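You operate a simulated robot arm through the tools that you are given. There is no shell and no other tool. Be economical: measure what you need, move in short steps, check, and stop when the job is done.

Carry out the task below with a simulated robot arm. There is one attempt and no reset: what you move stays moved.

Task
Rake the tray's gravel even, tamp it firm, put both tools back.
Fine: Use the short rake and the short tamper. Set down upright: short rake.
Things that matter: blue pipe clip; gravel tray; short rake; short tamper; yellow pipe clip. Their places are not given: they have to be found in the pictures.

Only the result counts: the job must be done as asked and must still hold three seconds after the hand-in. Knocking over, shifting, dropping, spilling or breaking anything else fails it.

Robot
A 6-joint arm with a two-finger parallel gripper, fixed in place. Base frame: the origin is at the foot of the arm, x ahead of it, y to its left, z up; the work surface is at about z = 0. Readings come in mm, degrees, newtons and seconds.
With the tool pointing down near the work surface it reaches from about 120 to 500 mm from the base axis. Its first joint turns from -72.0 to 72.0 degrees. Payload 0.65 kg.
The tool frame sits at the grasp point between the pads (the TCP): z along the fingers, y along the line on which they close. The tips reach 25 mm beyond it. Largest opening 76 mm; finger width 18, thickness 10; the body of the gripper, 36 by 78 mm, starts 45 mm behind the TCP.
Orientation is told as [roll, pitch, yaw] about the base's x, y, z axes, in that order, counted from this pose: with the fingers straight down and closing along the base's y, the tool's x points along the base's -x, its y along +y and its z along -z.

Tools
- The arm moves only by the tool apply_moves. Its argument "commands" is a list of rows, each a list of 3 entries, a list of its own where there are three numbers: the shift along the tool's x, y, z in mm, then the turn, a rotation vector about the tool's x, y, z in degrees, then the closure, from 0 (fully open) to 1 (shut). In form: [[[x, y, z], [wx, wy, wz], fingers], ...]. A call has 1 to 8 rows; each row is the pose to reach, as a shift and turn from the pose commanded when the call began, along the tool's axes at that moment. Each row takes 0.2 s and may step no farther than 50 mm and 8.6 degrees from the row before; otherwise, or with a gripper value out of range, the whole call is refused. A pose out of reach is approached as far as the arm can. The call stops where the force on the tool passes 50 N (or 10 N more than at its start, if that is more) or the arm is blocked; 0.2 s more then pass. Each finger travels about 108 mm/s and halts on what it meets, pressing with about 36 N; the grip force reading is that of the motor and also rises with nothing between the fingers. The clock runs only during rows and for 0.2 s after the last one: add rows that repeat a pose to give the fingers time. The reply holds the time, the measured pose of the TCP, the force on the tool along the base axes, the opening and the grip force, in the units named above and with some noise, with the torque about the TCP (base axes, N m) and any sound that the robot's microphone picked up, and new pictures: "show" is both (left out), scene, wrist or none.
- Cameras (640 x 400 px; columns grow to the right, rows downward): "scene" is fixed at [64.9, 276.9, 405.2]; the picture's right is [-0.70, -0.72, 0.00], its down [-0.40, 0.39, -0.83] and it looks along [0.59, -0.58, -0.56] (base axes); focal length 214 px, centre (320, 200). "wrist" rides on the gripper at [58, 11, -81] in the tool frame; the picture's right is [-0.18, 0.98, 0.00], its down [-0.75, -0.14, -0.64] and it looks along [-0.63, -0.12, 0.77] (tool axes); focal length 243 px, centre (320, 200).
- point_at(camera, pixels): for up to 12 pixels [column, row] of the newest picture of that camera ("zoom" is the newest enlarged one), the place [x, y, z] in the base frame of the surface seen there, good to about 2 mm. It takes no simulated time.
- zoom(camera, box): a new picture of the part [left, top, right, bottom] of that camera's present view, enlarged. It takes no simulated time.
- finish_job(): hands the job in; it is judged then, once.

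Go step by step. Measure first, check grasps and placings, and put right what went wrong. The budget is 80 turns and 200 pictures, counting those below and the enlarged ones. Unless the task says otherwise, let go and move clear before handing in, and close with one line.

The tools are called after "Request:" as name(argument=value, ...) on one line, values as JSON. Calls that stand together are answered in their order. apply_moves: Moves the arm, as the interface text tells. Its arguments: {"type":"object","properties":{"commands":{"type":"array","items":{"type":"array"}},"show":{"type":"string","enum":["both","scene","wrist","none"]}},"required":["commands"]} The other tools are called the same way: point_at (camera, pixels) gives the place of the surface under pixels of a picture; zoom (camera, box) takes an enlarged picture of a part of a camera's view; finish_job () hands the job in.

At the start:

```text
time_s: 0.0
position: [284.7, 14.9, 350.8]
tool_rot: [0.1, -0.1, 0.0]
force: [-0.2, -0.6, 1.1]
moment: [-0.03, -0.01, 0.02]
opening: 75.9
gripper_force: 0.0
```

scene: 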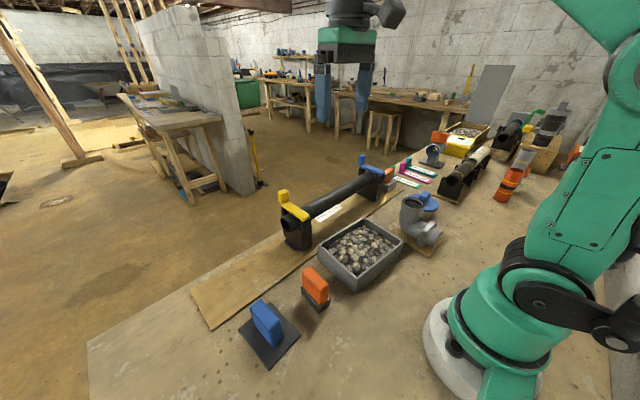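
wrist: 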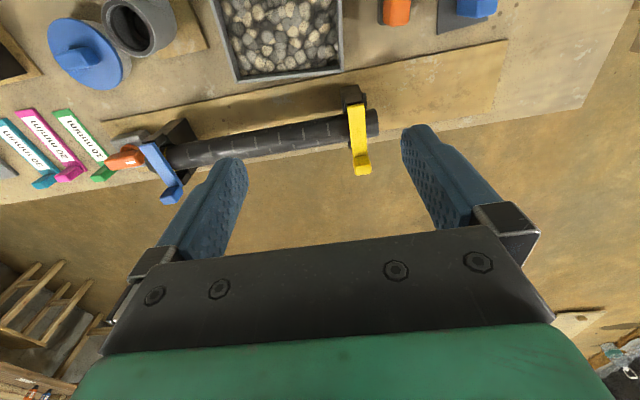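

The scene shows the gravel tray (~360,255), an orange-handled tool (315,287), a blue-handled one on a black plate (268,325), and the pipe with blue and yellow clips. I'll zoom in for detail.

Request:
zoom(camera="scene", box=[230, 180, 450, 370])

Request:
zoom(camera="scene", box=[370, 90, 590, 210])

Request:
zoom(camera="wrist", box=[200, 0, 520, 200])

Request:
point_at(camera="scene", pixels=[[320, 247], [355, 290], [403, 240], [358, 222], [360, 255], [316, 275], [318, 308], [263, 303], [270, 365], [240, 328], [300, 332], [380, 285]])

```text
2.11 times, centred on (340, 275) of scene
```

zoom: 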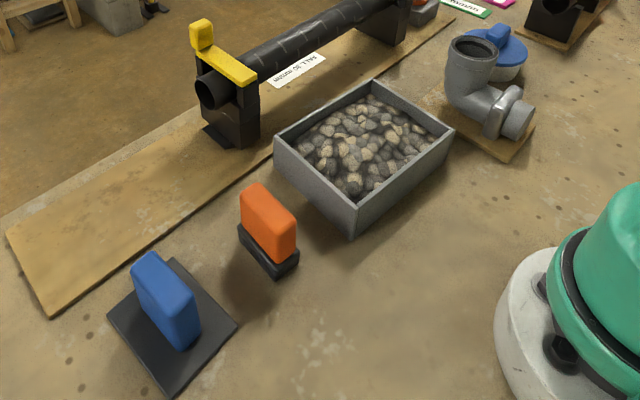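

```text
2.91 times, centred on (480, 150) of scene
```

zoom: 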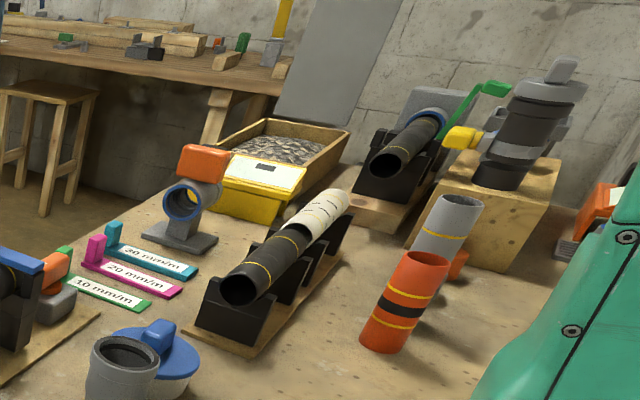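

```text
2.00 times, centred on (360, 100) of wrist
```

zoom: 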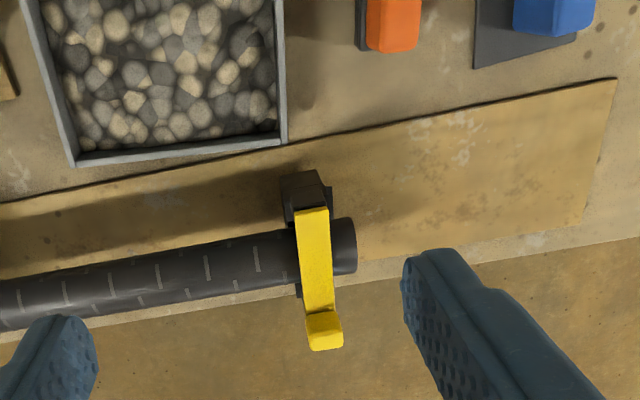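

```text
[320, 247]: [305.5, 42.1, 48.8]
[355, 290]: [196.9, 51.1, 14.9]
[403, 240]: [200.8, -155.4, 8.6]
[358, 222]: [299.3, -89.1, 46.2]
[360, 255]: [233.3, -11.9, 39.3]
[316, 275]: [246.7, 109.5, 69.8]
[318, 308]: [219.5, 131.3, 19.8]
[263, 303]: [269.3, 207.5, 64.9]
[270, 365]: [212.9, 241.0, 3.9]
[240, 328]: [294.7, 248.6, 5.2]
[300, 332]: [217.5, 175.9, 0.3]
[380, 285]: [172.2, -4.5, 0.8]
```

The orange tool looks like the rake (thin base) and the blue one the tamper (square plate). I'll probe the gravel surface and tool shapes.

Request:
zoom(camera="scene", box=[310, 205, 410, 295])

Request:
apply_moves(commands=[[[40, 0, 0], [0, 0, 0], 0], [[80, 0, 0], [0, 0, 0], 0], [[100, 0, 0], [0, 0, 0], 0], [[100, -40, 0], [0, 0, 0], 0]], show="wrist")

```text
4.44 times, centred on (360, 250) of scene
```

zoom: 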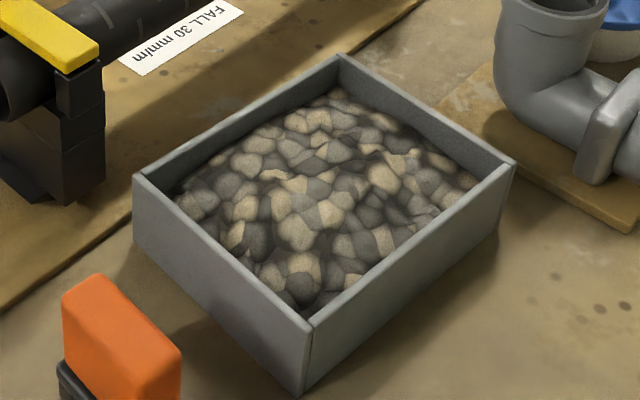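

```text
time_s: 1.0
position: [183.0, -26.8, 349.5]
tool_rot: [0.0, -0.1, 0.0]
force: [0.8, 0.2, 0.1]
moment: [-0.01, -0.02, 0.0]
opening: 75.9
gripper_force: 0.2
```

wrist: 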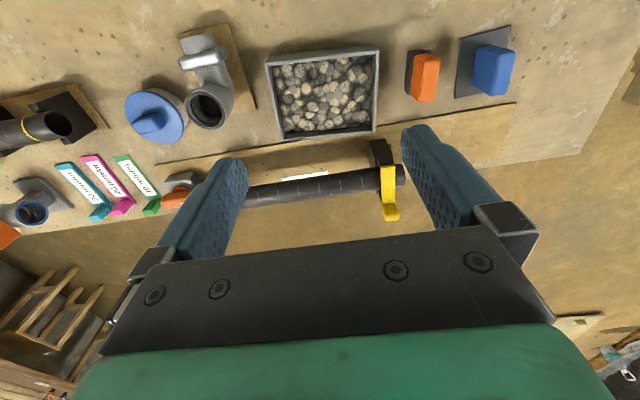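

Request:
zoom(camera="wrist", box=[250, 10, 530, 180])

Request:
point_at(camera="wrist", pixels=[[268, 60], [378, 50], [374, 132], [279, 139], [285, 70], [310, 70], [335, 70], [365, 65], [290, 95], [315, 95], [340, 95], [366, 95]])

Request:
point_at(camera="wrist", pixels=[[290, 122], [315, 122], [340, 120], [364, 118], [426, 62], [426, 97], [408, 60], [408, 93], [492, 52], [462, 40], [460, 95], [509, 28]])

Request:
point_at(camera="scene", pixels=[[303, 270], [316, 265], [329, 284], [316, 302], [304, 290], [250, 300], [263, 298], [280, 320], [268, 342], [254, 318], [278, 342], [303, 294]])

```text
2.29 times, centred on (390, 95) of wrist
```

zoom: 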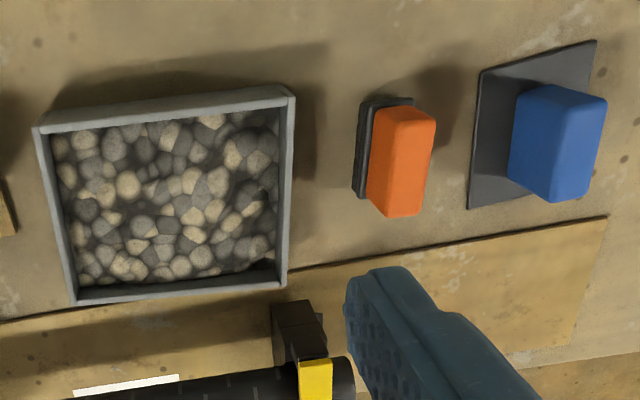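

```text
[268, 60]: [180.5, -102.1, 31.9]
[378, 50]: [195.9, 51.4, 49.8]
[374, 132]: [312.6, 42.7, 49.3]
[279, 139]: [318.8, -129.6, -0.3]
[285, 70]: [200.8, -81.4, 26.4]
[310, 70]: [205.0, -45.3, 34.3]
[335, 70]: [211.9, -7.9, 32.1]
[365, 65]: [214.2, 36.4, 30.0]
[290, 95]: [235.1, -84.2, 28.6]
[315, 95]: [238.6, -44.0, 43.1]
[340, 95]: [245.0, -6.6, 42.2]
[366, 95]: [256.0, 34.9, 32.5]
```

```text
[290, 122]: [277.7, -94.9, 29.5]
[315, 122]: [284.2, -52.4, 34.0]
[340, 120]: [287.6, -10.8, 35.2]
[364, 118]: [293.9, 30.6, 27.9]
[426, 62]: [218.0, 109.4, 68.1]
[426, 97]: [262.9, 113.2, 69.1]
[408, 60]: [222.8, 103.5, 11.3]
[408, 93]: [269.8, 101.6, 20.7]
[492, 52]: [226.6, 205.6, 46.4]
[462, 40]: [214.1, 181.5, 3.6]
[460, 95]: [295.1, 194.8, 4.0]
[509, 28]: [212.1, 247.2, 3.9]
```

```text
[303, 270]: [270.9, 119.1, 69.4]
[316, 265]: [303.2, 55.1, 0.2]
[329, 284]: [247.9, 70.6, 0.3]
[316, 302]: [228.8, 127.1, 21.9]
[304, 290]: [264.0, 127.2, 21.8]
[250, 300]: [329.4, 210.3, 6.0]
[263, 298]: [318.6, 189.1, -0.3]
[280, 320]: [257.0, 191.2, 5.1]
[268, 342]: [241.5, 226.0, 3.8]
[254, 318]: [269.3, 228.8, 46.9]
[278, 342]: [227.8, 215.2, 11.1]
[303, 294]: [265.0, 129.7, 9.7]
```

The gravel is a mound (z≈43 mid, 27–34 at edges, rim 49). Next I move closer to look at the rake and tamper.

Request:
apply_moves(commands=[[[0, 40, 20], [0, 0, 0], 0], [[0, 75, 50], [0, 0, 0], 0], [[0, 110, 80], [0, 0, 0], 0], [[0, 139, 110], [0, 0, 0], 0], [[0, 139, 150], [0, 0, 0], 0], [[0, 139, 180], [0, 0, 0], 0]])

```text
time_s: 2.4
position: [184.3, 113.5, 169.7]
tool_rot: [0.0, -0.1, 0.0]
force: [0.7, 0.8, -0.9]
moment: [-0.03, 0.01, -0.02]
opening: 75.9
gripper_force: 0.1
```

scene: 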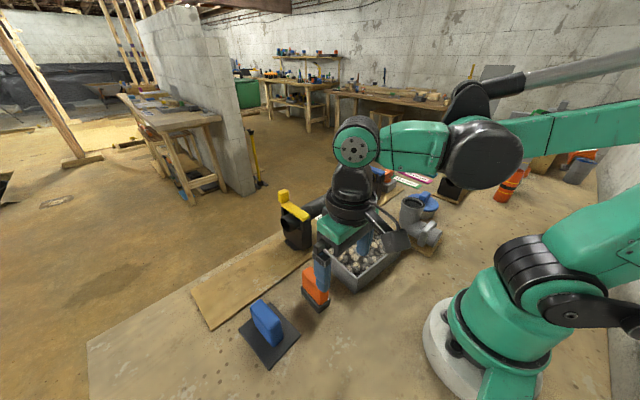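
wrist: 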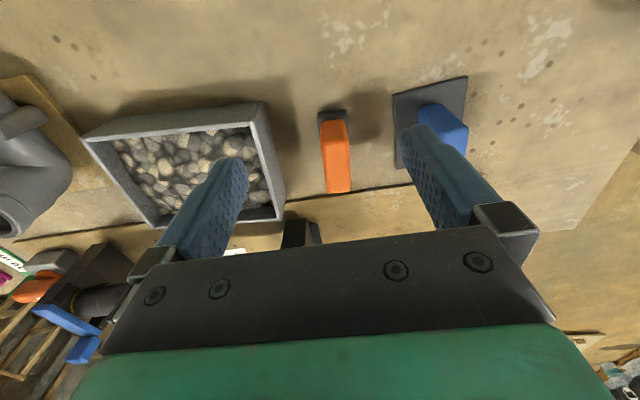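

Request:
zoom(camera="wrist", box=[290, 60, 480, 200])

Request:
point_at(camera="wrist", pixels=[[322, 123], [345, 123], [333, 158], [328, 190], [349, 190], [320, 113], [345, 113], [332, 116], [336, 188], [395, 97], [466, 78], [399, 165]])

Request:
point_at(camera="wrist", pixels=[[421, 108], [443, 104], [466, 128], [440, 125], [135, 150], [160, 150], [190, 150], [215, 145], [245, 140], [150, 175], [185, 175], [165, 200]])

```text
2.86 times, centred on (385, 130) of wrist
```

zoom: 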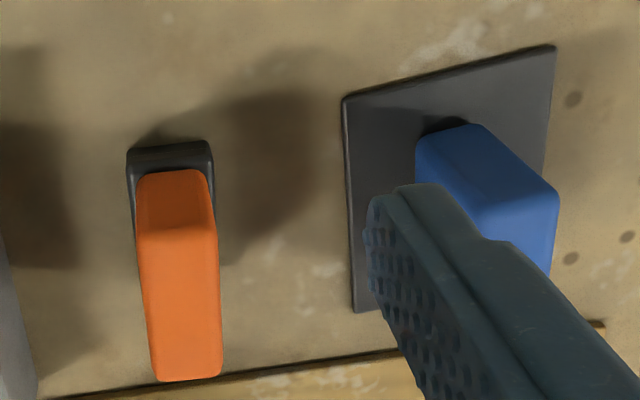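

```text
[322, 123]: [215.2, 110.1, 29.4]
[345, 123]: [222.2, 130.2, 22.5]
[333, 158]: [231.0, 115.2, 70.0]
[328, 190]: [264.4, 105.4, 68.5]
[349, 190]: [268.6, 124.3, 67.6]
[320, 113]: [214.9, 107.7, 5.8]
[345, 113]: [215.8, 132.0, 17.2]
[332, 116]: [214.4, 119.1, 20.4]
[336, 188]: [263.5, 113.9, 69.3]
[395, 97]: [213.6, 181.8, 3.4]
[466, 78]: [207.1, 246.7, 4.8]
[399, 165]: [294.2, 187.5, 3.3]
```

```text
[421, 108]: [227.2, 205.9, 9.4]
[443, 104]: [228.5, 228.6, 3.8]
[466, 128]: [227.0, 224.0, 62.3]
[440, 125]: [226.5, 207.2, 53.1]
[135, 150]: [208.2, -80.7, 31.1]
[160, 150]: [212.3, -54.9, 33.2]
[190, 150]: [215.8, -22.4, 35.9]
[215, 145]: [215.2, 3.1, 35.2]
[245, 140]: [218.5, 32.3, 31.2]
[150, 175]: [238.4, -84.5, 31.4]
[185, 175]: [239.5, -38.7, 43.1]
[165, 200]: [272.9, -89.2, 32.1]
```

The rake handle is centred near (243,117), top z≈70, yaw about −5°, 20 mm thick along y. I'll hover above it with a matched yaw.

Request:
apply_moves(commands=[[[-30, 2, 20], [0, 0, 3], 0.2], [[-59, 3, 40], [0, 0, 5], 0.3], [[-59, 3, 40], [0, 0, 5], 0.3]])

```text
time_s: 3.2
position: [244.0, 117.4, 128.9]
tool_rot: [0.0, -0.1, -5.1]
force: [-0.2, -0.3, 0.3]
moment: [0.01, 0.01, -0.02]
opening: 53.1
gripper_force: 0.2
```

scene: 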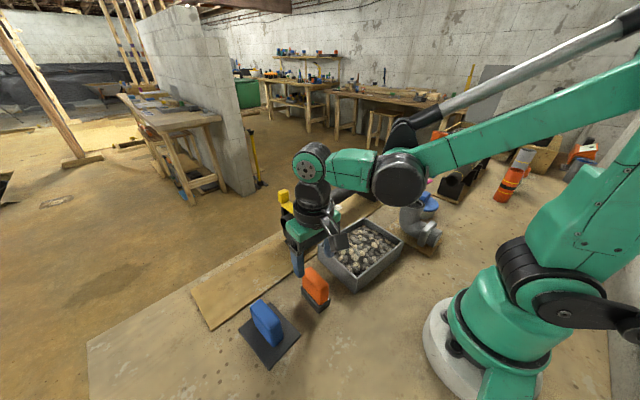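
wrist: 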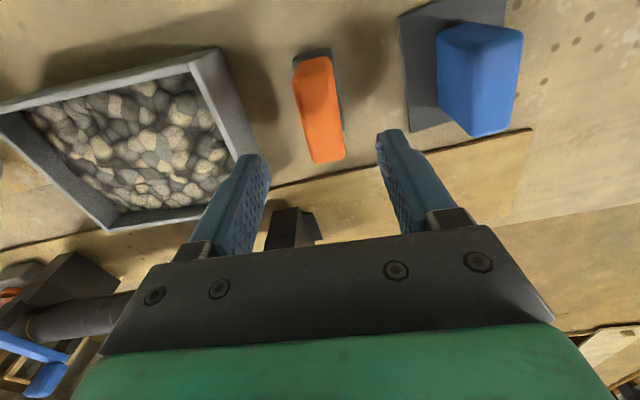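

Request:
point_at(camera="wrist", pixels=[[298, 75], [330, 75], [305, 115], [340, 110], [314, 158], [343, 155], [315, 65], [328, 150], [440, 40], [518, 40], [478, 125], [468, 35]])

Request:
zoom(camera="wrist", box=[270, 30, 390, 180])

Request:
zoom(camera="scene", box=[270, 230, 370, 320])

```text
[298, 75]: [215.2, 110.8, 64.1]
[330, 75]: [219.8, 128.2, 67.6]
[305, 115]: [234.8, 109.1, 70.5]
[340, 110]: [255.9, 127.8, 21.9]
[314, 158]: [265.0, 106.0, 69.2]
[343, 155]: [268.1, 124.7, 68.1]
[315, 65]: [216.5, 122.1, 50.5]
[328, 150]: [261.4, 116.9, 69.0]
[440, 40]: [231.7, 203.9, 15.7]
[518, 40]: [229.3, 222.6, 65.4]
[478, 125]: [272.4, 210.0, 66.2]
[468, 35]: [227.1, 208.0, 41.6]
```

```text
2.67 times, centred on (330, 105) of wrist
```

zoom: 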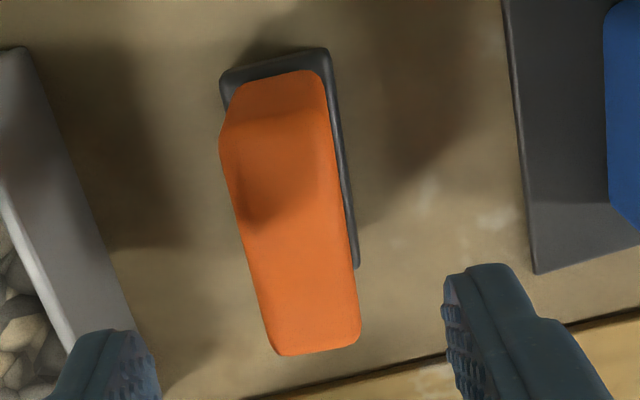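

```text
4.44 times, centred on (320, 275) of scene
```

zoom: 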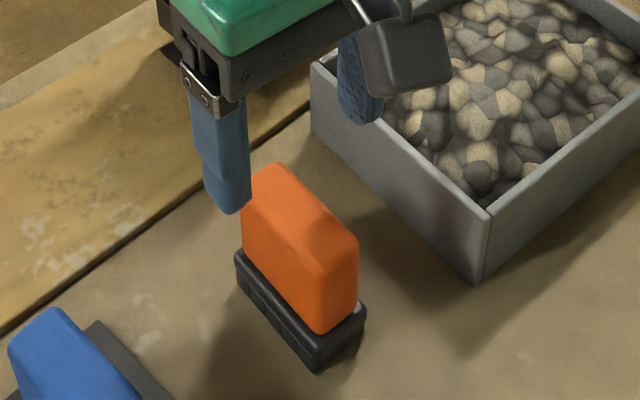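

The base of the orange tool is notched, so it's the rake; its centre (242,117.5) and yaw match the gripper. Descending and grasping.

Request:
apply_moves(commands=[[[1, 0, 35], [0, 0, 0], 0.3], [[2, 0, 74], [0, 0, 0], 0.3], [[2, 0, 74], [0, 0, 0], 0.3], [[2, 0, 74], [0, 0, 0], 1], [[2, 0, 74], [0, 0, 0], 1], [[2, 0, 74], [0, 0, 0], 1]])

```text
time_s: 4.6
position: [241.2, 116.0, 55.2]
tool_rot: [-0.1, -0.1, -4.9]
force: [0.0, 0.5, 0.5]
moment: [0.04, -0.01, 0.01]
opening: 23.7
gripper_force: 36.0
```

scene: 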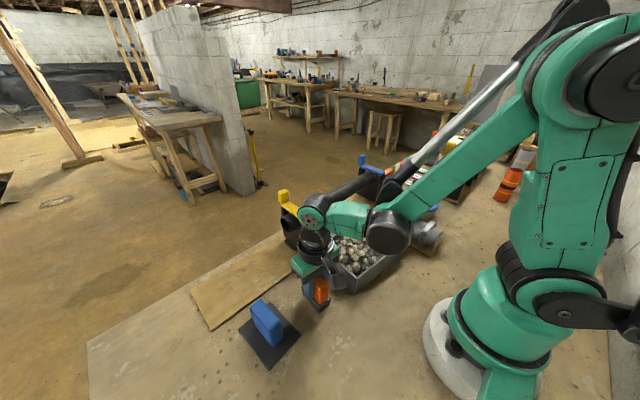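
wrist: 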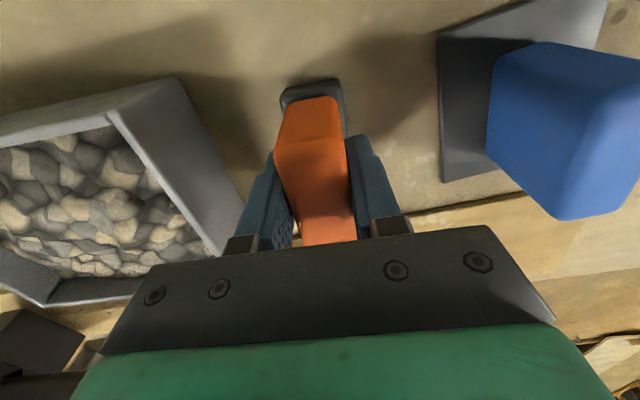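

Grasp closed on the 24 mm handle with 36 N. Lifting, and then re-measuring the tray corners.

Request:
apply_moves(commands=[[[0, 0, -30], [0, 0, 0], 1], [[0, 0, -70], [0, 0, 0], 1], [[45, 0, -90], [0, 0, 0], 1], [[70, 0, -110], [0, 0, 0], 1]])

```text
time_s: 5.6
position: [170.2, 122.4, 165.4]
tool_rot: [-0.1, -0.1, -5.0]
force: [-0.5, -0.4, -1.3]
moment: [-0.01, 0.01, -0.02]
opening: 23.4
gripper_force: 36.1
```

scene: 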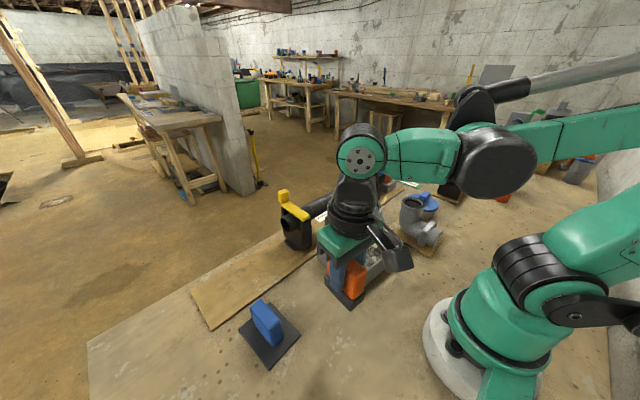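
wrist: 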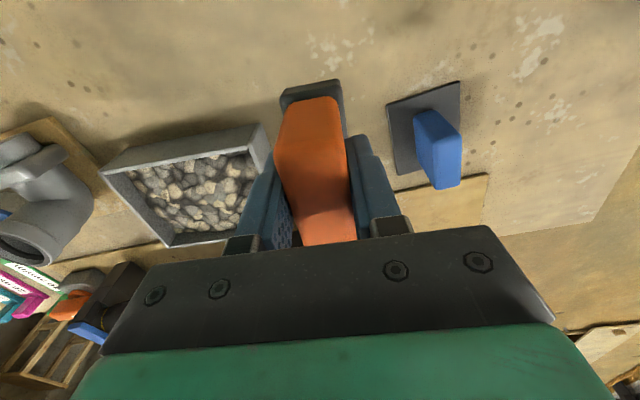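

Request:
zoom(camera="wrist", box=[90, 110, 290, 255])

Request:
point_at(camera="wrist", pixels=[[104, 169], [114, 177], [172, 245], [174, 235], [257, 150], [250, 155], [260, 135], [140, 170], [205, 231], [180, 160]])

```text
2.76 times, centred on (190, 182) of wrist
```

zoom: 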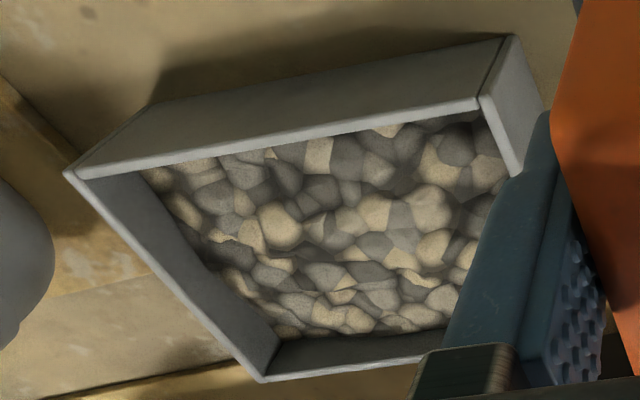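

```text
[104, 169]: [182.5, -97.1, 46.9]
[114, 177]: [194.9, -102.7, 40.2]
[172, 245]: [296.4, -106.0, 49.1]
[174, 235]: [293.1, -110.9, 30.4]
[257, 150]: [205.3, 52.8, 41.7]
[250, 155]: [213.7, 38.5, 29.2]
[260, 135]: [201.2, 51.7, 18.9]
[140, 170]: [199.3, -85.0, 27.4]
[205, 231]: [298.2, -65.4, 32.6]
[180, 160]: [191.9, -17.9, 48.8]
```

Tray centre is ≈(247,−27.5), 116×150 mm outer, yaw −5°, same as the current tool yaw. Moving the rake above the tray centre.

Request:
apply_moves(commands=[[[-22, -40, 0], [0, 0, 0], 1], [[-45, -80, 0], [0, 0, 0], 1], [[-68, -115, 0], [0, 0, 0], 1], [[-89.5, -142.6, 10], [0, 0, 0], 1], [[-89.5, -142.6, 50], [0, 0, 0], 1], [[-89.5, -142.6, 50], [0, 0, 0], 1]])

```text
time_s: 7.0
position: [248.2, -28.8, 115.9]
tool_rot: [0.0, -0.1, -5.1]
force: [0.1, 0.8, -1.4]
moment: [-0.02, 0.02, -0.02]
opening: 23.4
gripper_force: 35.5
```

scene: 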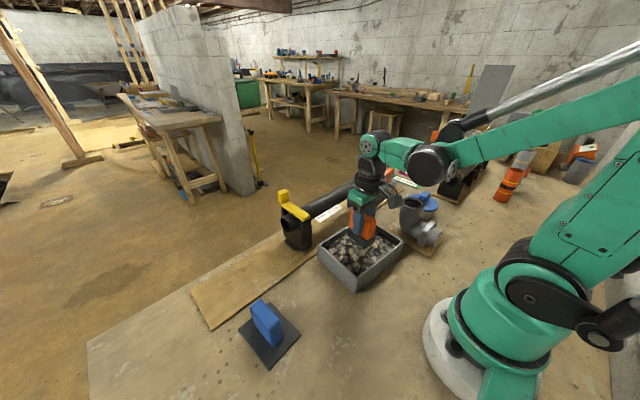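
wrist: 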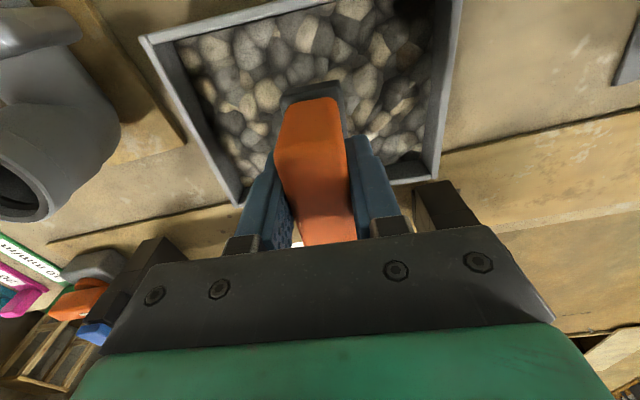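

Starting a shallow pass through the mound along the tray's long axis, with the rake's bottom at z≈38.

Request:
apply_moves(commands=[[[0, 0, 20], [0, 0, 0], 1], [[0, 28, 22], [0, 0, 0], 1], [[0, 55, 22], [0, 0, 0], 1], [[0, 28, 22], [0, 0, 0], 1], [[0, 0, 22], [0, 0, 0], 1], [[0, -28, 22], [0, 0, 0], 1], [[0, -54, 22], [0, 0, 0], 1], [[0, -28, 22], [0, 0, 0], 1]])

```text
time_s: 8.8
position: [247.0, -54.8, 93.6]
tool_rot: [0.0, -0.1, -5.0]
force: [-0.7, -0.1, -1.6]
moment: [-0.01, -0.02, 0.02]
opening: 23.8
gripper_force: 36.0
```

scene: 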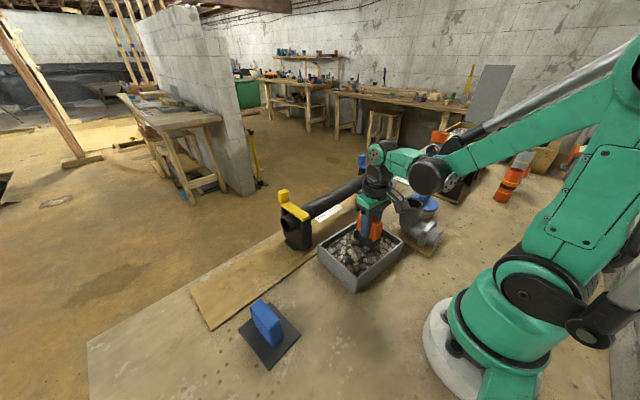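
wrist: 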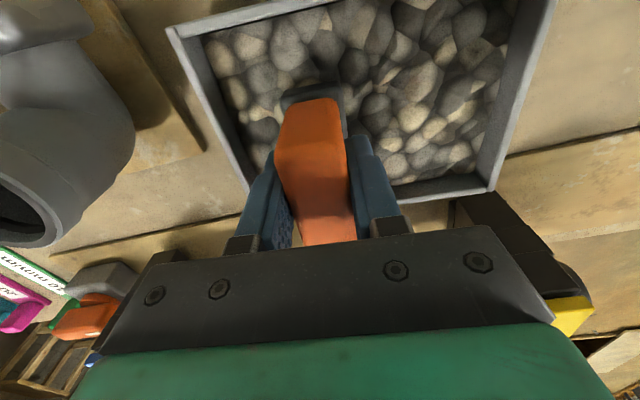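

No force yet. Checking gravel heights after that pass.

Request:
point_at(camera="wrist", pixels=[[480, 40], [440, 40], [400, 60], [360, 60], [410, 95], [450, 100], [480, 110], [400, 130], [440, 140], [470, 150], [410, 165], [260, 60]])

```text
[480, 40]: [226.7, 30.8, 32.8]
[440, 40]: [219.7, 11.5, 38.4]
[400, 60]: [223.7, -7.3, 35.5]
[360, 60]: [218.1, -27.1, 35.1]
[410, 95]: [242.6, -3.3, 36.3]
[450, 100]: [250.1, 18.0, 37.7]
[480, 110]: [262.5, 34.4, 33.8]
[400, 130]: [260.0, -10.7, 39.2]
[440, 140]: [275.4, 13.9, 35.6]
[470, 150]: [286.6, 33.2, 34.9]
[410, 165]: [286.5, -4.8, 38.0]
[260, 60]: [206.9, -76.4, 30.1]
```

It works: mound is now ≈37. Next lanes at u=+24 and u=−24, slightly lower (bottom ≈35).

Request:
apply_moves(commands=[[[-24, 28, 0], [0, 0, 0], 1], [[-24, 28, 3], [0, 0, 0], 1], [[-24, 56, 3], [0, 0, 0], 1], [[-24, 83, 3], [0, 0, 0], 1], [[-24, 50, 3], [0, 0, 0], 1], [[-24, 20, 3], [0, 0, 0], 1], [[-24, -5, 3], [0, 0, 0], 1], [[-24, -26, 3], [0, 0, 0], 1]], show="none")

Request:
apply_moves(commands=[[[0, 26, 0], [0, 0, 0], 1], [[24, 54, 0], [0, 0, 0], 1], [[48, 54, 0], [0, 0, 0], 1], [[48, 82, 0], [0, 0, 0], 1], [[48, 109, 0], [0, 0, 0], 1], [[48, 70, 0], [0, 0, 0], 1], [[48, 35, 0], [0, 0, 0], 1], [[48, 0, 0], [0, 0, 0], 1]])

```text
time_s: 10.6
position: [267.8, -82.4, 89.6]
tool_rot: [0.1, -0.1, -4.9]
force: [-5.2, 2.1, -1.5]
moment: [0.07, 0.17, 0.01]
opening: 23.6
gripper_force: 35.9
```

```text
time_s: 12.4
position: [220.3, -78.9, 91.0]
tool_rot: [0.0, -0.1, -5.0]
force: [0.7, 0.0, -1.3]
moment: [-0.05, -0.01, 0.01]
opening: 23.6
gripper_force: 36.2
```

scene: 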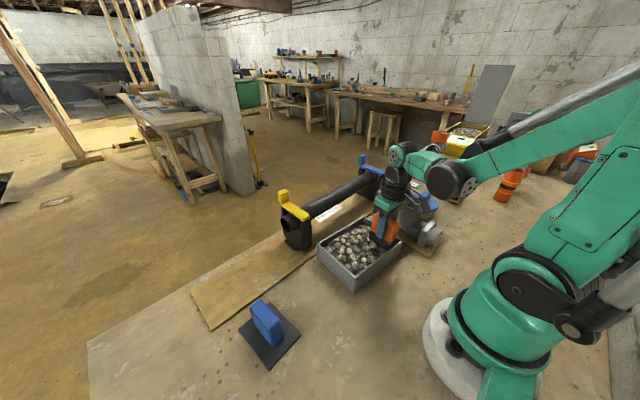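
wrist: 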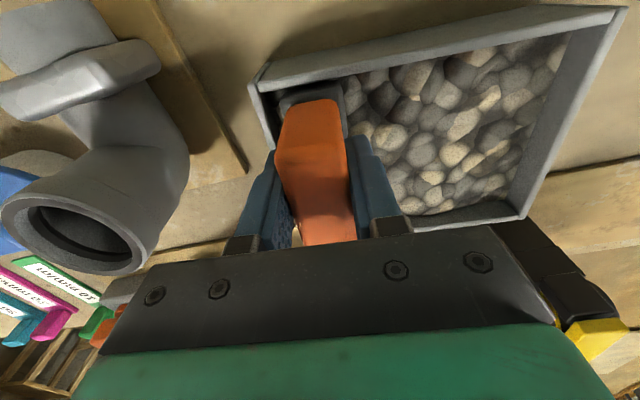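

At u≈25 the rake lightly touched the far wall (5 N); I'll keep that lane ≤21. Checking heights and that the tray hasn't moved.

Request:
point_at(camera="wrist", pixels=[[360, 90], [400, 80], [440, 75], [490, 65], [540, 55], [385, 130], [430, 130], [480, 120], [520, 115], [400, 185], [440, 185], [490, 180]])

Request:
point_at(camera="wrist", pixels=[[523, 217], [256, 84], [622, 10], [370, 115], [500, 150]])

```text
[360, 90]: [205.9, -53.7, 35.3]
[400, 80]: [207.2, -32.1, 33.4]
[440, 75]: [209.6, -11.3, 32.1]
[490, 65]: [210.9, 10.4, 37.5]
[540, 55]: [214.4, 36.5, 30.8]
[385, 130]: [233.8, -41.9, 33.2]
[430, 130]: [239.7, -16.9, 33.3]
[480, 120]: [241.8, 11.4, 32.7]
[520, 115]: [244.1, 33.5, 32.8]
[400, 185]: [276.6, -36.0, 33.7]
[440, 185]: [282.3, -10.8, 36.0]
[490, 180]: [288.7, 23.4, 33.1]
```

```text
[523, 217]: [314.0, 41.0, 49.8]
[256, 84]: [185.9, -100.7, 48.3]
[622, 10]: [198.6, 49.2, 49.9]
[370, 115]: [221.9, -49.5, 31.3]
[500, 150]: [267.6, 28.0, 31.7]
```

Mostly 31–37 now. A finishing pass on all three lanes with bottom ≈34.

Request:
apply_moves(commands=[[[0, 0, 2], [0, 0, 0], 1], [[0, 40, 2], [0, 0, 0], 1], [[0, 80, 2], [0, 0, 0], 1], [[0, 110, 2], [0, 0, 0], 1], [[-24, 100, 2], [0, 0, 0], 1], [[-24, 70, 2], [0, 0, 0], 1], [[-24, 35, 2], [0, 0, 0], 1], [[-24, 1, 2], [0, 0, 0], 1]], show="none")

Request:
apply_moves(commands=[[[-20, 5, 0], [0, 0, 0], 1], [[-20, 40, 0], [0, 0, 0], 1], [[-20, 75, 0], [0, 0, 0], 1], [[-20, 108, 0], [0, 0, 0], 1], [[-10, 80, 0], [0, 0, 0], 1], [[0, 54, -10], [0, 0, 0], 1], [[10, 54, -50], [0, 0, 0], 1], [[50, 74, -70], [0, 0, 0], 1]])

```text
time_s: 14.2
position: [243.6, -79.5, 89.4]
tool_rot: [0.0, -0.1, -5.0]
force: [-0.1, -0.1, -1.7]
moment: [0.01, -0.01, 0.04]
opening: 23.7
gripper_force: 36.1
```

```text
time_s: 16.0
position: [199.6, -2.2, 159.2]
tool_rot: [0.0, -0.1, -5.0]
force: [0.2, 0.1, -2.1]
moment: [-0.01, -0.01, 0.0]
opening: 23.8
gripper_force: 36.0
```

scene: 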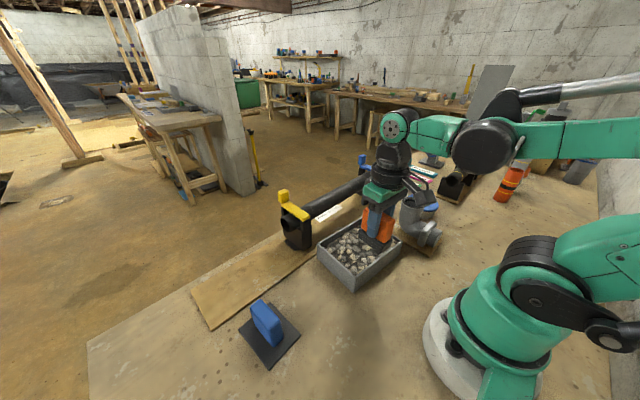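
wrist: 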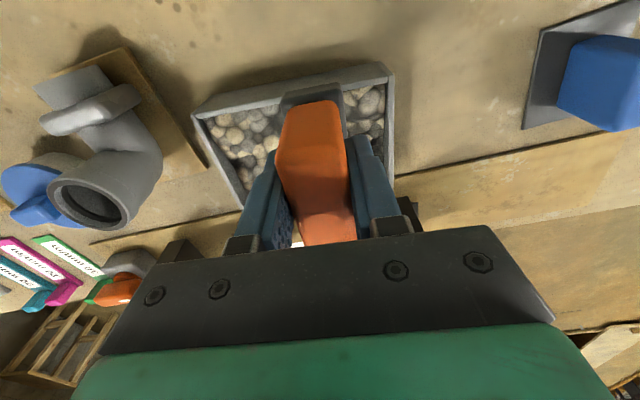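

Carrying the rake back toward its place, to a spot where the whole tray is visible.

Request:
apply_moves(commands=[[[10, 45, -6], [0, 0, 0], 1], [[25, 85, -6], [0, 0, 0], 1], [[40, 121.5, -6], [0, 0, 0], 1], [[40, 121.5, -6], [0, 0, 0], 1]])

```text
time_s: 17.0
position: [170.5, 123.3, 163.1]
tool_rot: [0.0, 0.0, -5.0]
force: [0.0, 0.5, -0.9]
moment: [-0.02, 0.02, -0.04]
opening: 23.5
gripper_force: 36.1
```

scene: 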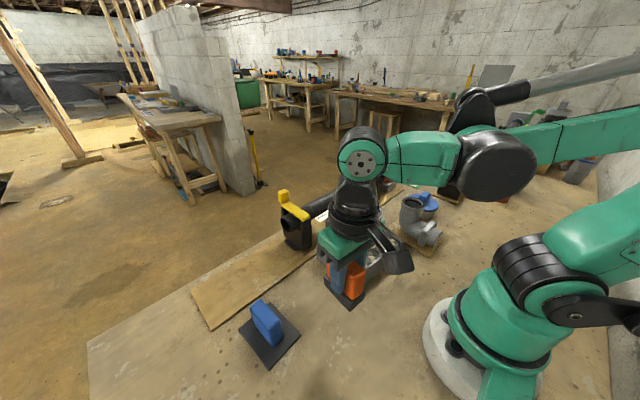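
wrist: 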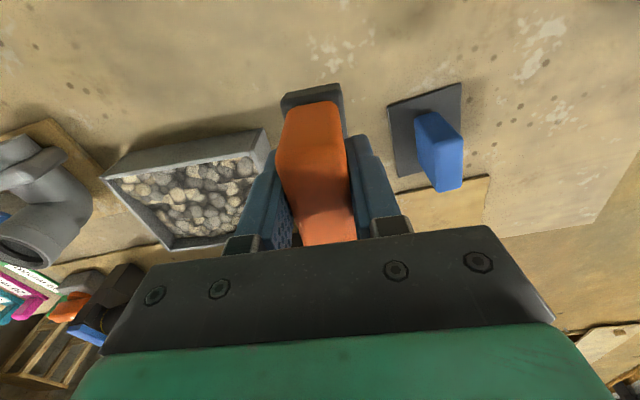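

Request:
zoom(camera="wrist", box=[90, 110, 290, 255])

Request:
point_at(camera="wrist", pixels=[[130, 185], [150, 182], [175, 175], [200, 170], [225, 165], [247, 163], [155, 205], [180, 205], [205, 200], [230, 195], [175, 230], [200, 225]])

Request:
point_at(camera="wrist", pixels=[[220, 222], [240, 180], [220, 185], [195, 190], [165, 192], [145, 195], [190, 215], [215, 212], [106, 173], [172, 249], [262, 152]])

```text
2.76 times, centred on (190, 182) of wrist
```

zoom: 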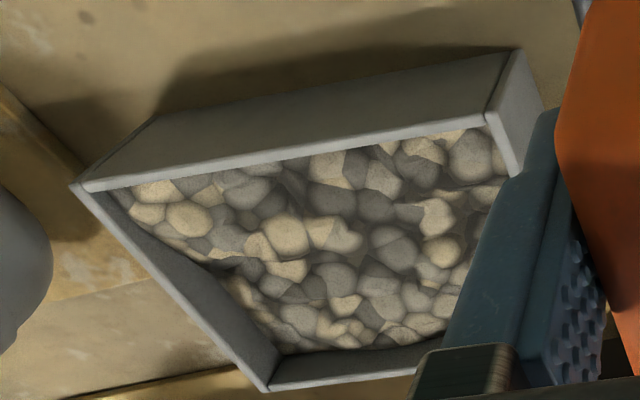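

```text
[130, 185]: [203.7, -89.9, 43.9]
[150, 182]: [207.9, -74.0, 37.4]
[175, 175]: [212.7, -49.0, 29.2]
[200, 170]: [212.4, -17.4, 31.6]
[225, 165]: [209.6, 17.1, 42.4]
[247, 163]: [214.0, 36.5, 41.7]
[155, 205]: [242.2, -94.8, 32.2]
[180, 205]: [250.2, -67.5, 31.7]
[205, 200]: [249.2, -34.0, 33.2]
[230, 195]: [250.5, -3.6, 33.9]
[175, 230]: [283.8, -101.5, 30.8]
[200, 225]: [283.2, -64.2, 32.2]
```

```text
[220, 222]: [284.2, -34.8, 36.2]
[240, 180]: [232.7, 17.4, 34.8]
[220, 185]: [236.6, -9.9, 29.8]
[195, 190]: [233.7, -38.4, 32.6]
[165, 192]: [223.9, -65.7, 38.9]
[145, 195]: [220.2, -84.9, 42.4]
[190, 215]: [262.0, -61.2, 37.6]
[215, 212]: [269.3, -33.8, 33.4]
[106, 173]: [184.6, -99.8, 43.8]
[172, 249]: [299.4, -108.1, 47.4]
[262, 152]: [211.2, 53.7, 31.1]
```

Gravel got piled at the near corners ((204,−90)≈44, (212,30)≈42) with a trough between. I'll go back and pull those piles inward.

Request:
apply_moves(commands=[[[-14, -45, 0], [0, 0, 0], 1], [[-28, -90, 0], [0, 0, 0], 1], [[-42, -130, 0], [0, 0, 0], 1], [[-56, -168, 0], [0, 0, 0], 1], [[-67, -200, 10], [0, 0, 0], 1], [[-67, -200, 52], [0, 0, 0], 1], [[-67, -200, 52], [0, 0, 0], 1]])

```text
time_s: 18.6
position: [219.4, -82.0, 112.1]
tool_rot: [0.0, -0.2, -5.1]
force: [0.6, -0.1, -1.5]
moment: [0.02, 0.02, 0.02]
opening: 23.4
gripper_force: 36.0
```

scene: 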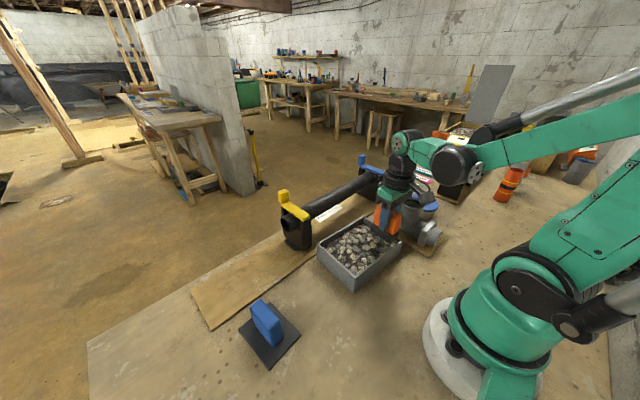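
wrist: 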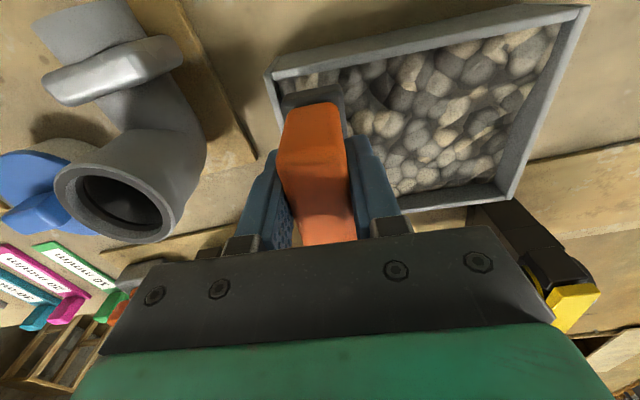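

Request:
apply_moves(commands=[[[0, 0, 22], [0, 0, 0], 1], [[0, 25, 22], [0, 0, 0], 1], [[0, 50, 21], [0, 0, 0], 1], [[0, 65, 8], [0, 0, 0], 1], [[0, 90, 0], [0, 0, 0], 1], [[0, 113, 0], [0, 0, 0], 1], [[0, 113, 22], [0, 0, 0], 1], [[0, 88, 22], [0, 0, 0], 1]], show="none")

Request:
apply_moves(commands=[[[0, -25, 0], [0, 0, 0], 1], [[0, -38, -10], [0, 0, 0], 1], [[-20, 0, -22], [0, 0, 0], 1], [[-42, 25, -22], [0, 0, 0], 1], [[-42, 25, 0], [0, 0, 0], 1], [[-42, 0, 0], [0, 0, 0], 1], [[-42, -25, 0], [0, 0, 0], 1], [[-42, -38, -20], [0, 0, 0], 1]])

```text
time_s: 20.4
position: [227.9, 4.9, 90.8]
tool_rot: [0.0, -0.1, -4.9]
force: [0.0, -0.7, -1.4]
moment: [0.0, 0.03, 0.0]
opening: 23.6
gripper_force: 36.3
```

```text
time_s: 22.2
position: [266.8, -37.7, 110.3]
tool_rot: [-0.1, -0.1, -5.0]
force: [1.0, -0.4, -1.7]
moment: [0.01, 0.01, 0.0]
opening: 23.7
gripper_force: 36.1
```

scene: 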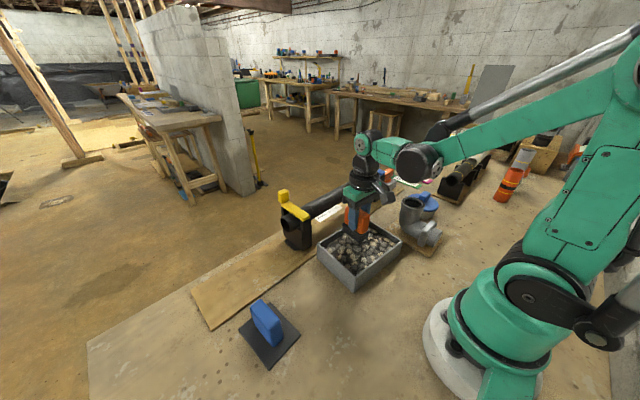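
wrist: 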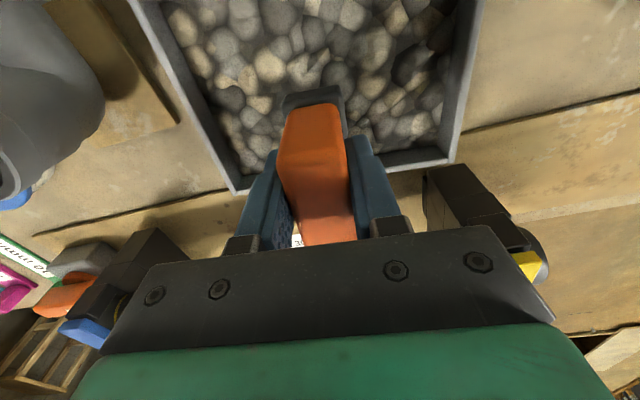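

Lifting and backing off to see the whole bed.

Request:
apply_moves(commands=[[[0, 0, -40], [0, 0, 0], 1], [[40, 0, -70], [0, 0, 0], 1], [[80, 0, -100], [0, 0, 0], 1], [[110, 0, -130], [0, 0, 0], 1], [[110, 0, -170], [0, 0, 0], 1]], show="wrist")

```text
time_s: 23.4
position: [155.8, -28.0, 282.9]
tool_rot: [-0.1, -0.1, -5.0]
force: [0.6, 0.1, -2.1]
moment: [-0.01, 0.02, 0.01]
opening: 23.6
gripper_force: 35.7
```

wrist: 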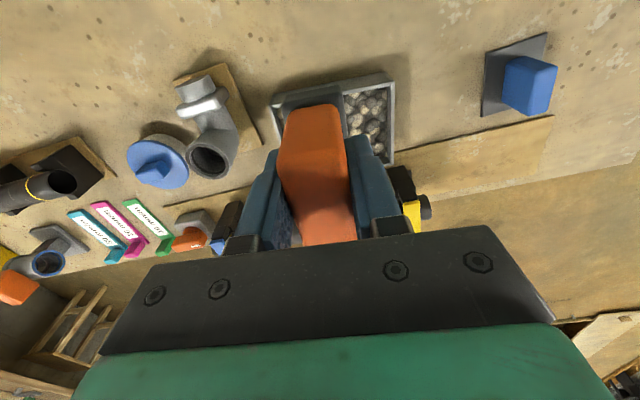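

Request:
zoom(camera="scene", box=[310, 205, 410, 295])

```text
4.44 times, centred on (360, 250) of scene
```

zoom: 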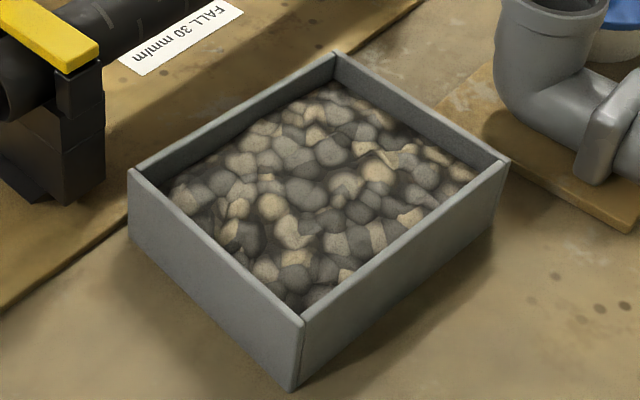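

Request:
point_at(camera="zoom", pixels=[[330, 100], [375, 125], [420, 145], [455, 170], [290, 120], [335, 145], [380, 170], [420, 200], [245, 150], [290, 185], [335, 210], [380, 230]])

Request:
point_at(camera="zoom", pixels=[[200, 180], [240, 205], [285, 235], [330, 260], [215, 215], [250, 245], [295, 275], [350, 185], [303, 325], [337, 55], [508, 160], [130, 172]])

```text
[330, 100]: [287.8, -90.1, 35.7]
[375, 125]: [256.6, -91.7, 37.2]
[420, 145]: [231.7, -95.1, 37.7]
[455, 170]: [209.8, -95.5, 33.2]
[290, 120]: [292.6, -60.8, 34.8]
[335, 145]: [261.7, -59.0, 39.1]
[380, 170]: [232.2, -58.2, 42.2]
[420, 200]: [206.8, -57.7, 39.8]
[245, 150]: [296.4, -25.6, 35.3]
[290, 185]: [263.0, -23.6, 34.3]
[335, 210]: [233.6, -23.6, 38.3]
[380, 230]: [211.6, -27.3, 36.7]
```

```text
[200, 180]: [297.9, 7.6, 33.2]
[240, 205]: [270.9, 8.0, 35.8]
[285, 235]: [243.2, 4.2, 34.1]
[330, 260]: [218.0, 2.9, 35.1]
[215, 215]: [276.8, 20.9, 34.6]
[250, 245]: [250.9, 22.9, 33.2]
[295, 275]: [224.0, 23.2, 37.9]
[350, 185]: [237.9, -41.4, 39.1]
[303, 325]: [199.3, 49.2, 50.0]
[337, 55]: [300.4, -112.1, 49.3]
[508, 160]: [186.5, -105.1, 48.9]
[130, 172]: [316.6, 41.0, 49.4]
```

The bed is 33–42 now, with a small ridge around (232,−58)≈42. One light skim at z≈36 there toward the −y end should level it.

Request:
apply_moves(commands=[[[-15, 0, 45], [0, 0, 0], 1], [[-30, 0, 90], [0, 0, 0], 1], [[-55, 0, 130], [0, 0, 0], 1], [[-77, 0, 165], [0, 0, 0], 1], [[-77, 0, 191], [0, 0, 0], 1], [[-77, -18, 191], [0, 0, 0], 1], [[-77, -36, 191], [0, 0, 0], 1], [[-77, -51, 191], [0, 0, 0], 1]], show="none")

Request:
apply_moves(commands=[[[0, 0, -20], [0, 0, 0], 1], [[-12, 35, -20], [0, 0, 0], 1], [[-23, 51, -20], [0, 0, 0], 1], [[-23, 51, 0], [0, 0, 0], 1], [[-23, 30, 0], [0, 0, 0], 1], [[-23, 10, 0], [0, 0, 0], 1], [[-23, 10, -20], [0, 0, 0], 1], [[0, 10, -60], [0, 0, 0], 1]], show="none")

Request:
apply_moves(commands=[[[20, 0, -40], [0, 0, 0], 1], [[50, 10, -75], [0, 0, 0], 1], [[75, 20, -110], [0, 0, 0], 1], [[75, 50, -140], [0, 0, 0], 1]], show="scene")

Request:
zoom(camera="scene", box=[310, 205, 410, 295])

```text
time_s: 25.2
position: [227.8, -84.8, 90.7]
tool_rot: [0.0, -0.1, -4.9]
force: [0.7, 0.3, -1.6]
moment: [-0.03, -0.02, 0.03]
opening: 23.8
gripper_force: 35.8
```

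```text
time_s: 27.0
position: [229.8, -75.4, 149.2]
tool_rot: [0.1, -0.1, -5.0]
force: [-0.2, 0.2, -1.5]
moment: [0.0, 0.0, -0.03]
opening: 23.8
gripper_force: 35.9
```

```text
time_s: 28.0
position: [159.8, -18.0, 291.3]
tool_rot: [0.0, -0.2, -5.0]
force: [-0.7, 0.9, -1.4]
moment: [0.02, 0.02, 0.05]
opening: 23.7
gripper_force: 35.8
```

scene: 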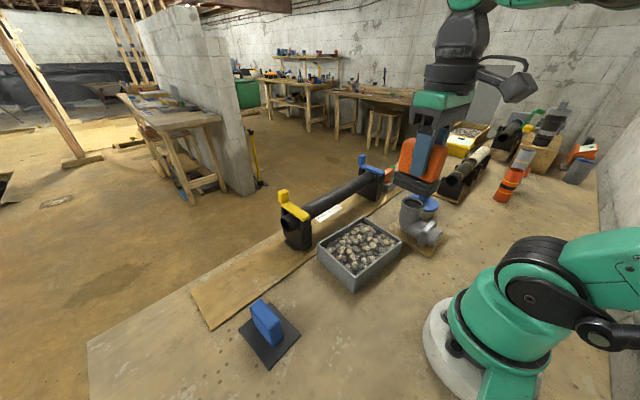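

```text
4.44 times, centred on (360, 250) of scene
```

zoom: 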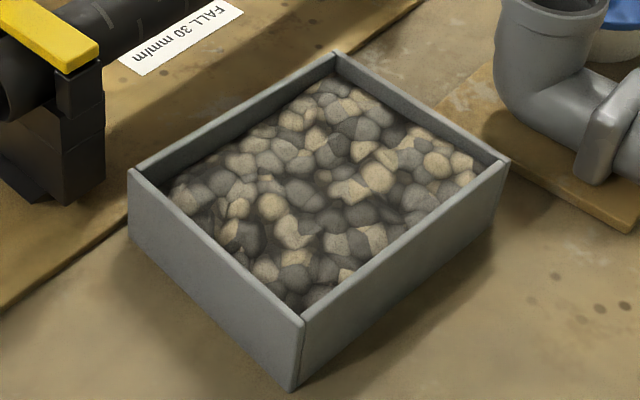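

Request:
point_at(camera="zoom", pixels=[[330, 85], [375, 110], [420, 140], [460, 165], [290, 120], [335, 145], [380, 170], [420, 200], [245, 150], [290, 185], [335, 210], [380, 230]])

Request:
point_at(camera="zoom", pixels=[[350, 110], [400, 155], [440, 180], [350, 170], [440, 155], [405, 125], [240, 205], [285, 235], [330, 260], [250, 245], [295, 275], [315, 295]])

```text
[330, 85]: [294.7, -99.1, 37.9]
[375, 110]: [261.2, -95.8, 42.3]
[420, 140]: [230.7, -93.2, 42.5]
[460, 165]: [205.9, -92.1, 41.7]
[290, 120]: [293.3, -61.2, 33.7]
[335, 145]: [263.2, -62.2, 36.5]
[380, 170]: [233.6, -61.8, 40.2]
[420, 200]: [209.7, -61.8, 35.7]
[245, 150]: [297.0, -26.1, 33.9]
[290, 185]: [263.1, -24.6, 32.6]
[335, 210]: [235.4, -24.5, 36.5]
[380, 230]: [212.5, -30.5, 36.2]
```

```text
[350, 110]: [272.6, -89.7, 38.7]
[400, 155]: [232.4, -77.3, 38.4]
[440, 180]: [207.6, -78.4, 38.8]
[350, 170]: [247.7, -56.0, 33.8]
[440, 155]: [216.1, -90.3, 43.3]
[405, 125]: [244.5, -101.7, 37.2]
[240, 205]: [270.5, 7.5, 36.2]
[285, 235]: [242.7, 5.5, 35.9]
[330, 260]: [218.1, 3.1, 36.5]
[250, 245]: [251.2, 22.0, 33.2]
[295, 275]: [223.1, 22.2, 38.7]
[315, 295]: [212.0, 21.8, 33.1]
```

The −y end is now ~42 vs ~35 elsewhere; I'll pull it back in gently at z≈37 over three lanes.

Request:
apply_moves(commands=[[[-15, -13, 45], [0, 0, 0], 1], [[-30, -26, 85], [0, 0, 0], 1], [[-50, -45, 125], [0, 0, 0], 1], [[-72, -62, 160], [0, 0, 0], 1], [[-72, -62, 181], [0, 0, 0], 1], [[-72, -62, 199], [0, 0, 0], 1], [[-72, -40, 199], [0, 0, 0], 1], [[-72, -20, 198], [0, 0, 0], 1]], show="none")

Request:
apply_moves(commands=[[[0, 12, -12], [0, 0, 0], 1], [[-12, -20, -20], [0, 0, 0], 1], [[-25, -42, -18], [0, 0, 0], 1], [[-25, -42, 1], [0, 0, 0], 1], [[-25, -20, 1], [0, 0, 0], 1], [[-25, 0, 0], [0, 0, 0], 1], [[-25, 10, -12], [0, 0, 0], 1], [[-10, 10, -50], [0, 0, 0], 1]], show="none")

Request:
apply_moves(commands=[[[25, 0, -40], [0, 0, 0], 1], [[50, 10, -75], [0, 0, 0], 1], [[70, 20, -110], [0, 0, 0], 1], [[75, 40, -140], [0, 0, 0], 1]], show="none")

Request:
zoom(camera="scene", box=[310, 205, 410, 295])

Request:
point_at(camera="zoom", pixels=[[330, 85], [375, 110], [420, 140], [460, 165], [290, 120], [335, 145], [380, 170], [420, 200], [245, 150], [290, 185], [335, 210], [380, 230]])

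Request:
point_at(camera="zoom", pixels=[[350, 110], [400, 155], [440, 180], [350, 170], [440, 155], [405, 125], [240, 205], [285, 235], [330, 260], [250, 245], [295, 275], [315, 295]])

```text
time_s: 29.8
position: [230.0, -43.7, 91.4]
tool_rot: [0.1, -0.1, -4.9]
force: [0.4, 1.0, -2.3]
moment: [-0.01, 0.01, 0.0]
opening: 23.6
gripper_force: 36.3
```

```text
time_s: 31.6
position: [242.0, -34.9, 142.6]
tool_rot: [0.0, -0.2, -5.0]
force: [0.3, 0.4, -1.9]
moment: [0.04, 0.02, -0.02]
opening: 23.4
gripper_force: 35.4
```

```text
time_s: 32.6
position: [169.2, 11.2, 283.3]
tool_rot: [0.0, 0.0, -5.0]
force: [-0.2, 0.7, -1.0]
moment: [0.01, -0.01, -0.01]
opening: 23.7
gripper_force: 35.5
```

```text
4.44 times, centred on (360, 250) of scene
```

zoom: 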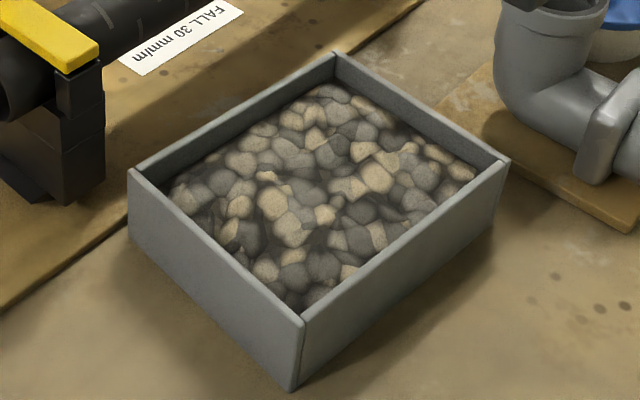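

```text
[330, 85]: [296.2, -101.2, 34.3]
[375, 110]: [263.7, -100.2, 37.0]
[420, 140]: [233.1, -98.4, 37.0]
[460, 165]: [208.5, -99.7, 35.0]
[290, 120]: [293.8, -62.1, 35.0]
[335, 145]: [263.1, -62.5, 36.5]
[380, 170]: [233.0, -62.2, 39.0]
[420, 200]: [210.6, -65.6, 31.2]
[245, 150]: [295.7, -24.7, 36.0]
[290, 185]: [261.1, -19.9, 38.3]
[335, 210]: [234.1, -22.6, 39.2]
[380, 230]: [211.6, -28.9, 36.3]
```

```text
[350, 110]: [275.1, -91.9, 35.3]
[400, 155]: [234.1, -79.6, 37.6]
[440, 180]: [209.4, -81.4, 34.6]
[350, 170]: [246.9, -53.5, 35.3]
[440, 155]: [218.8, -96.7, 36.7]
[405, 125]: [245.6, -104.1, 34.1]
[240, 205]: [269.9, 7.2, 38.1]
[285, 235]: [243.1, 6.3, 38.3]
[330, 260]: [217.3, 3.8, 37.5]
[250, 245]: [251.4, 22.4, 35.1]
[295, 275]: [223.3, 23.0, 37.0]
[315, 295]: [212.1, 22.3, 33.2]
```

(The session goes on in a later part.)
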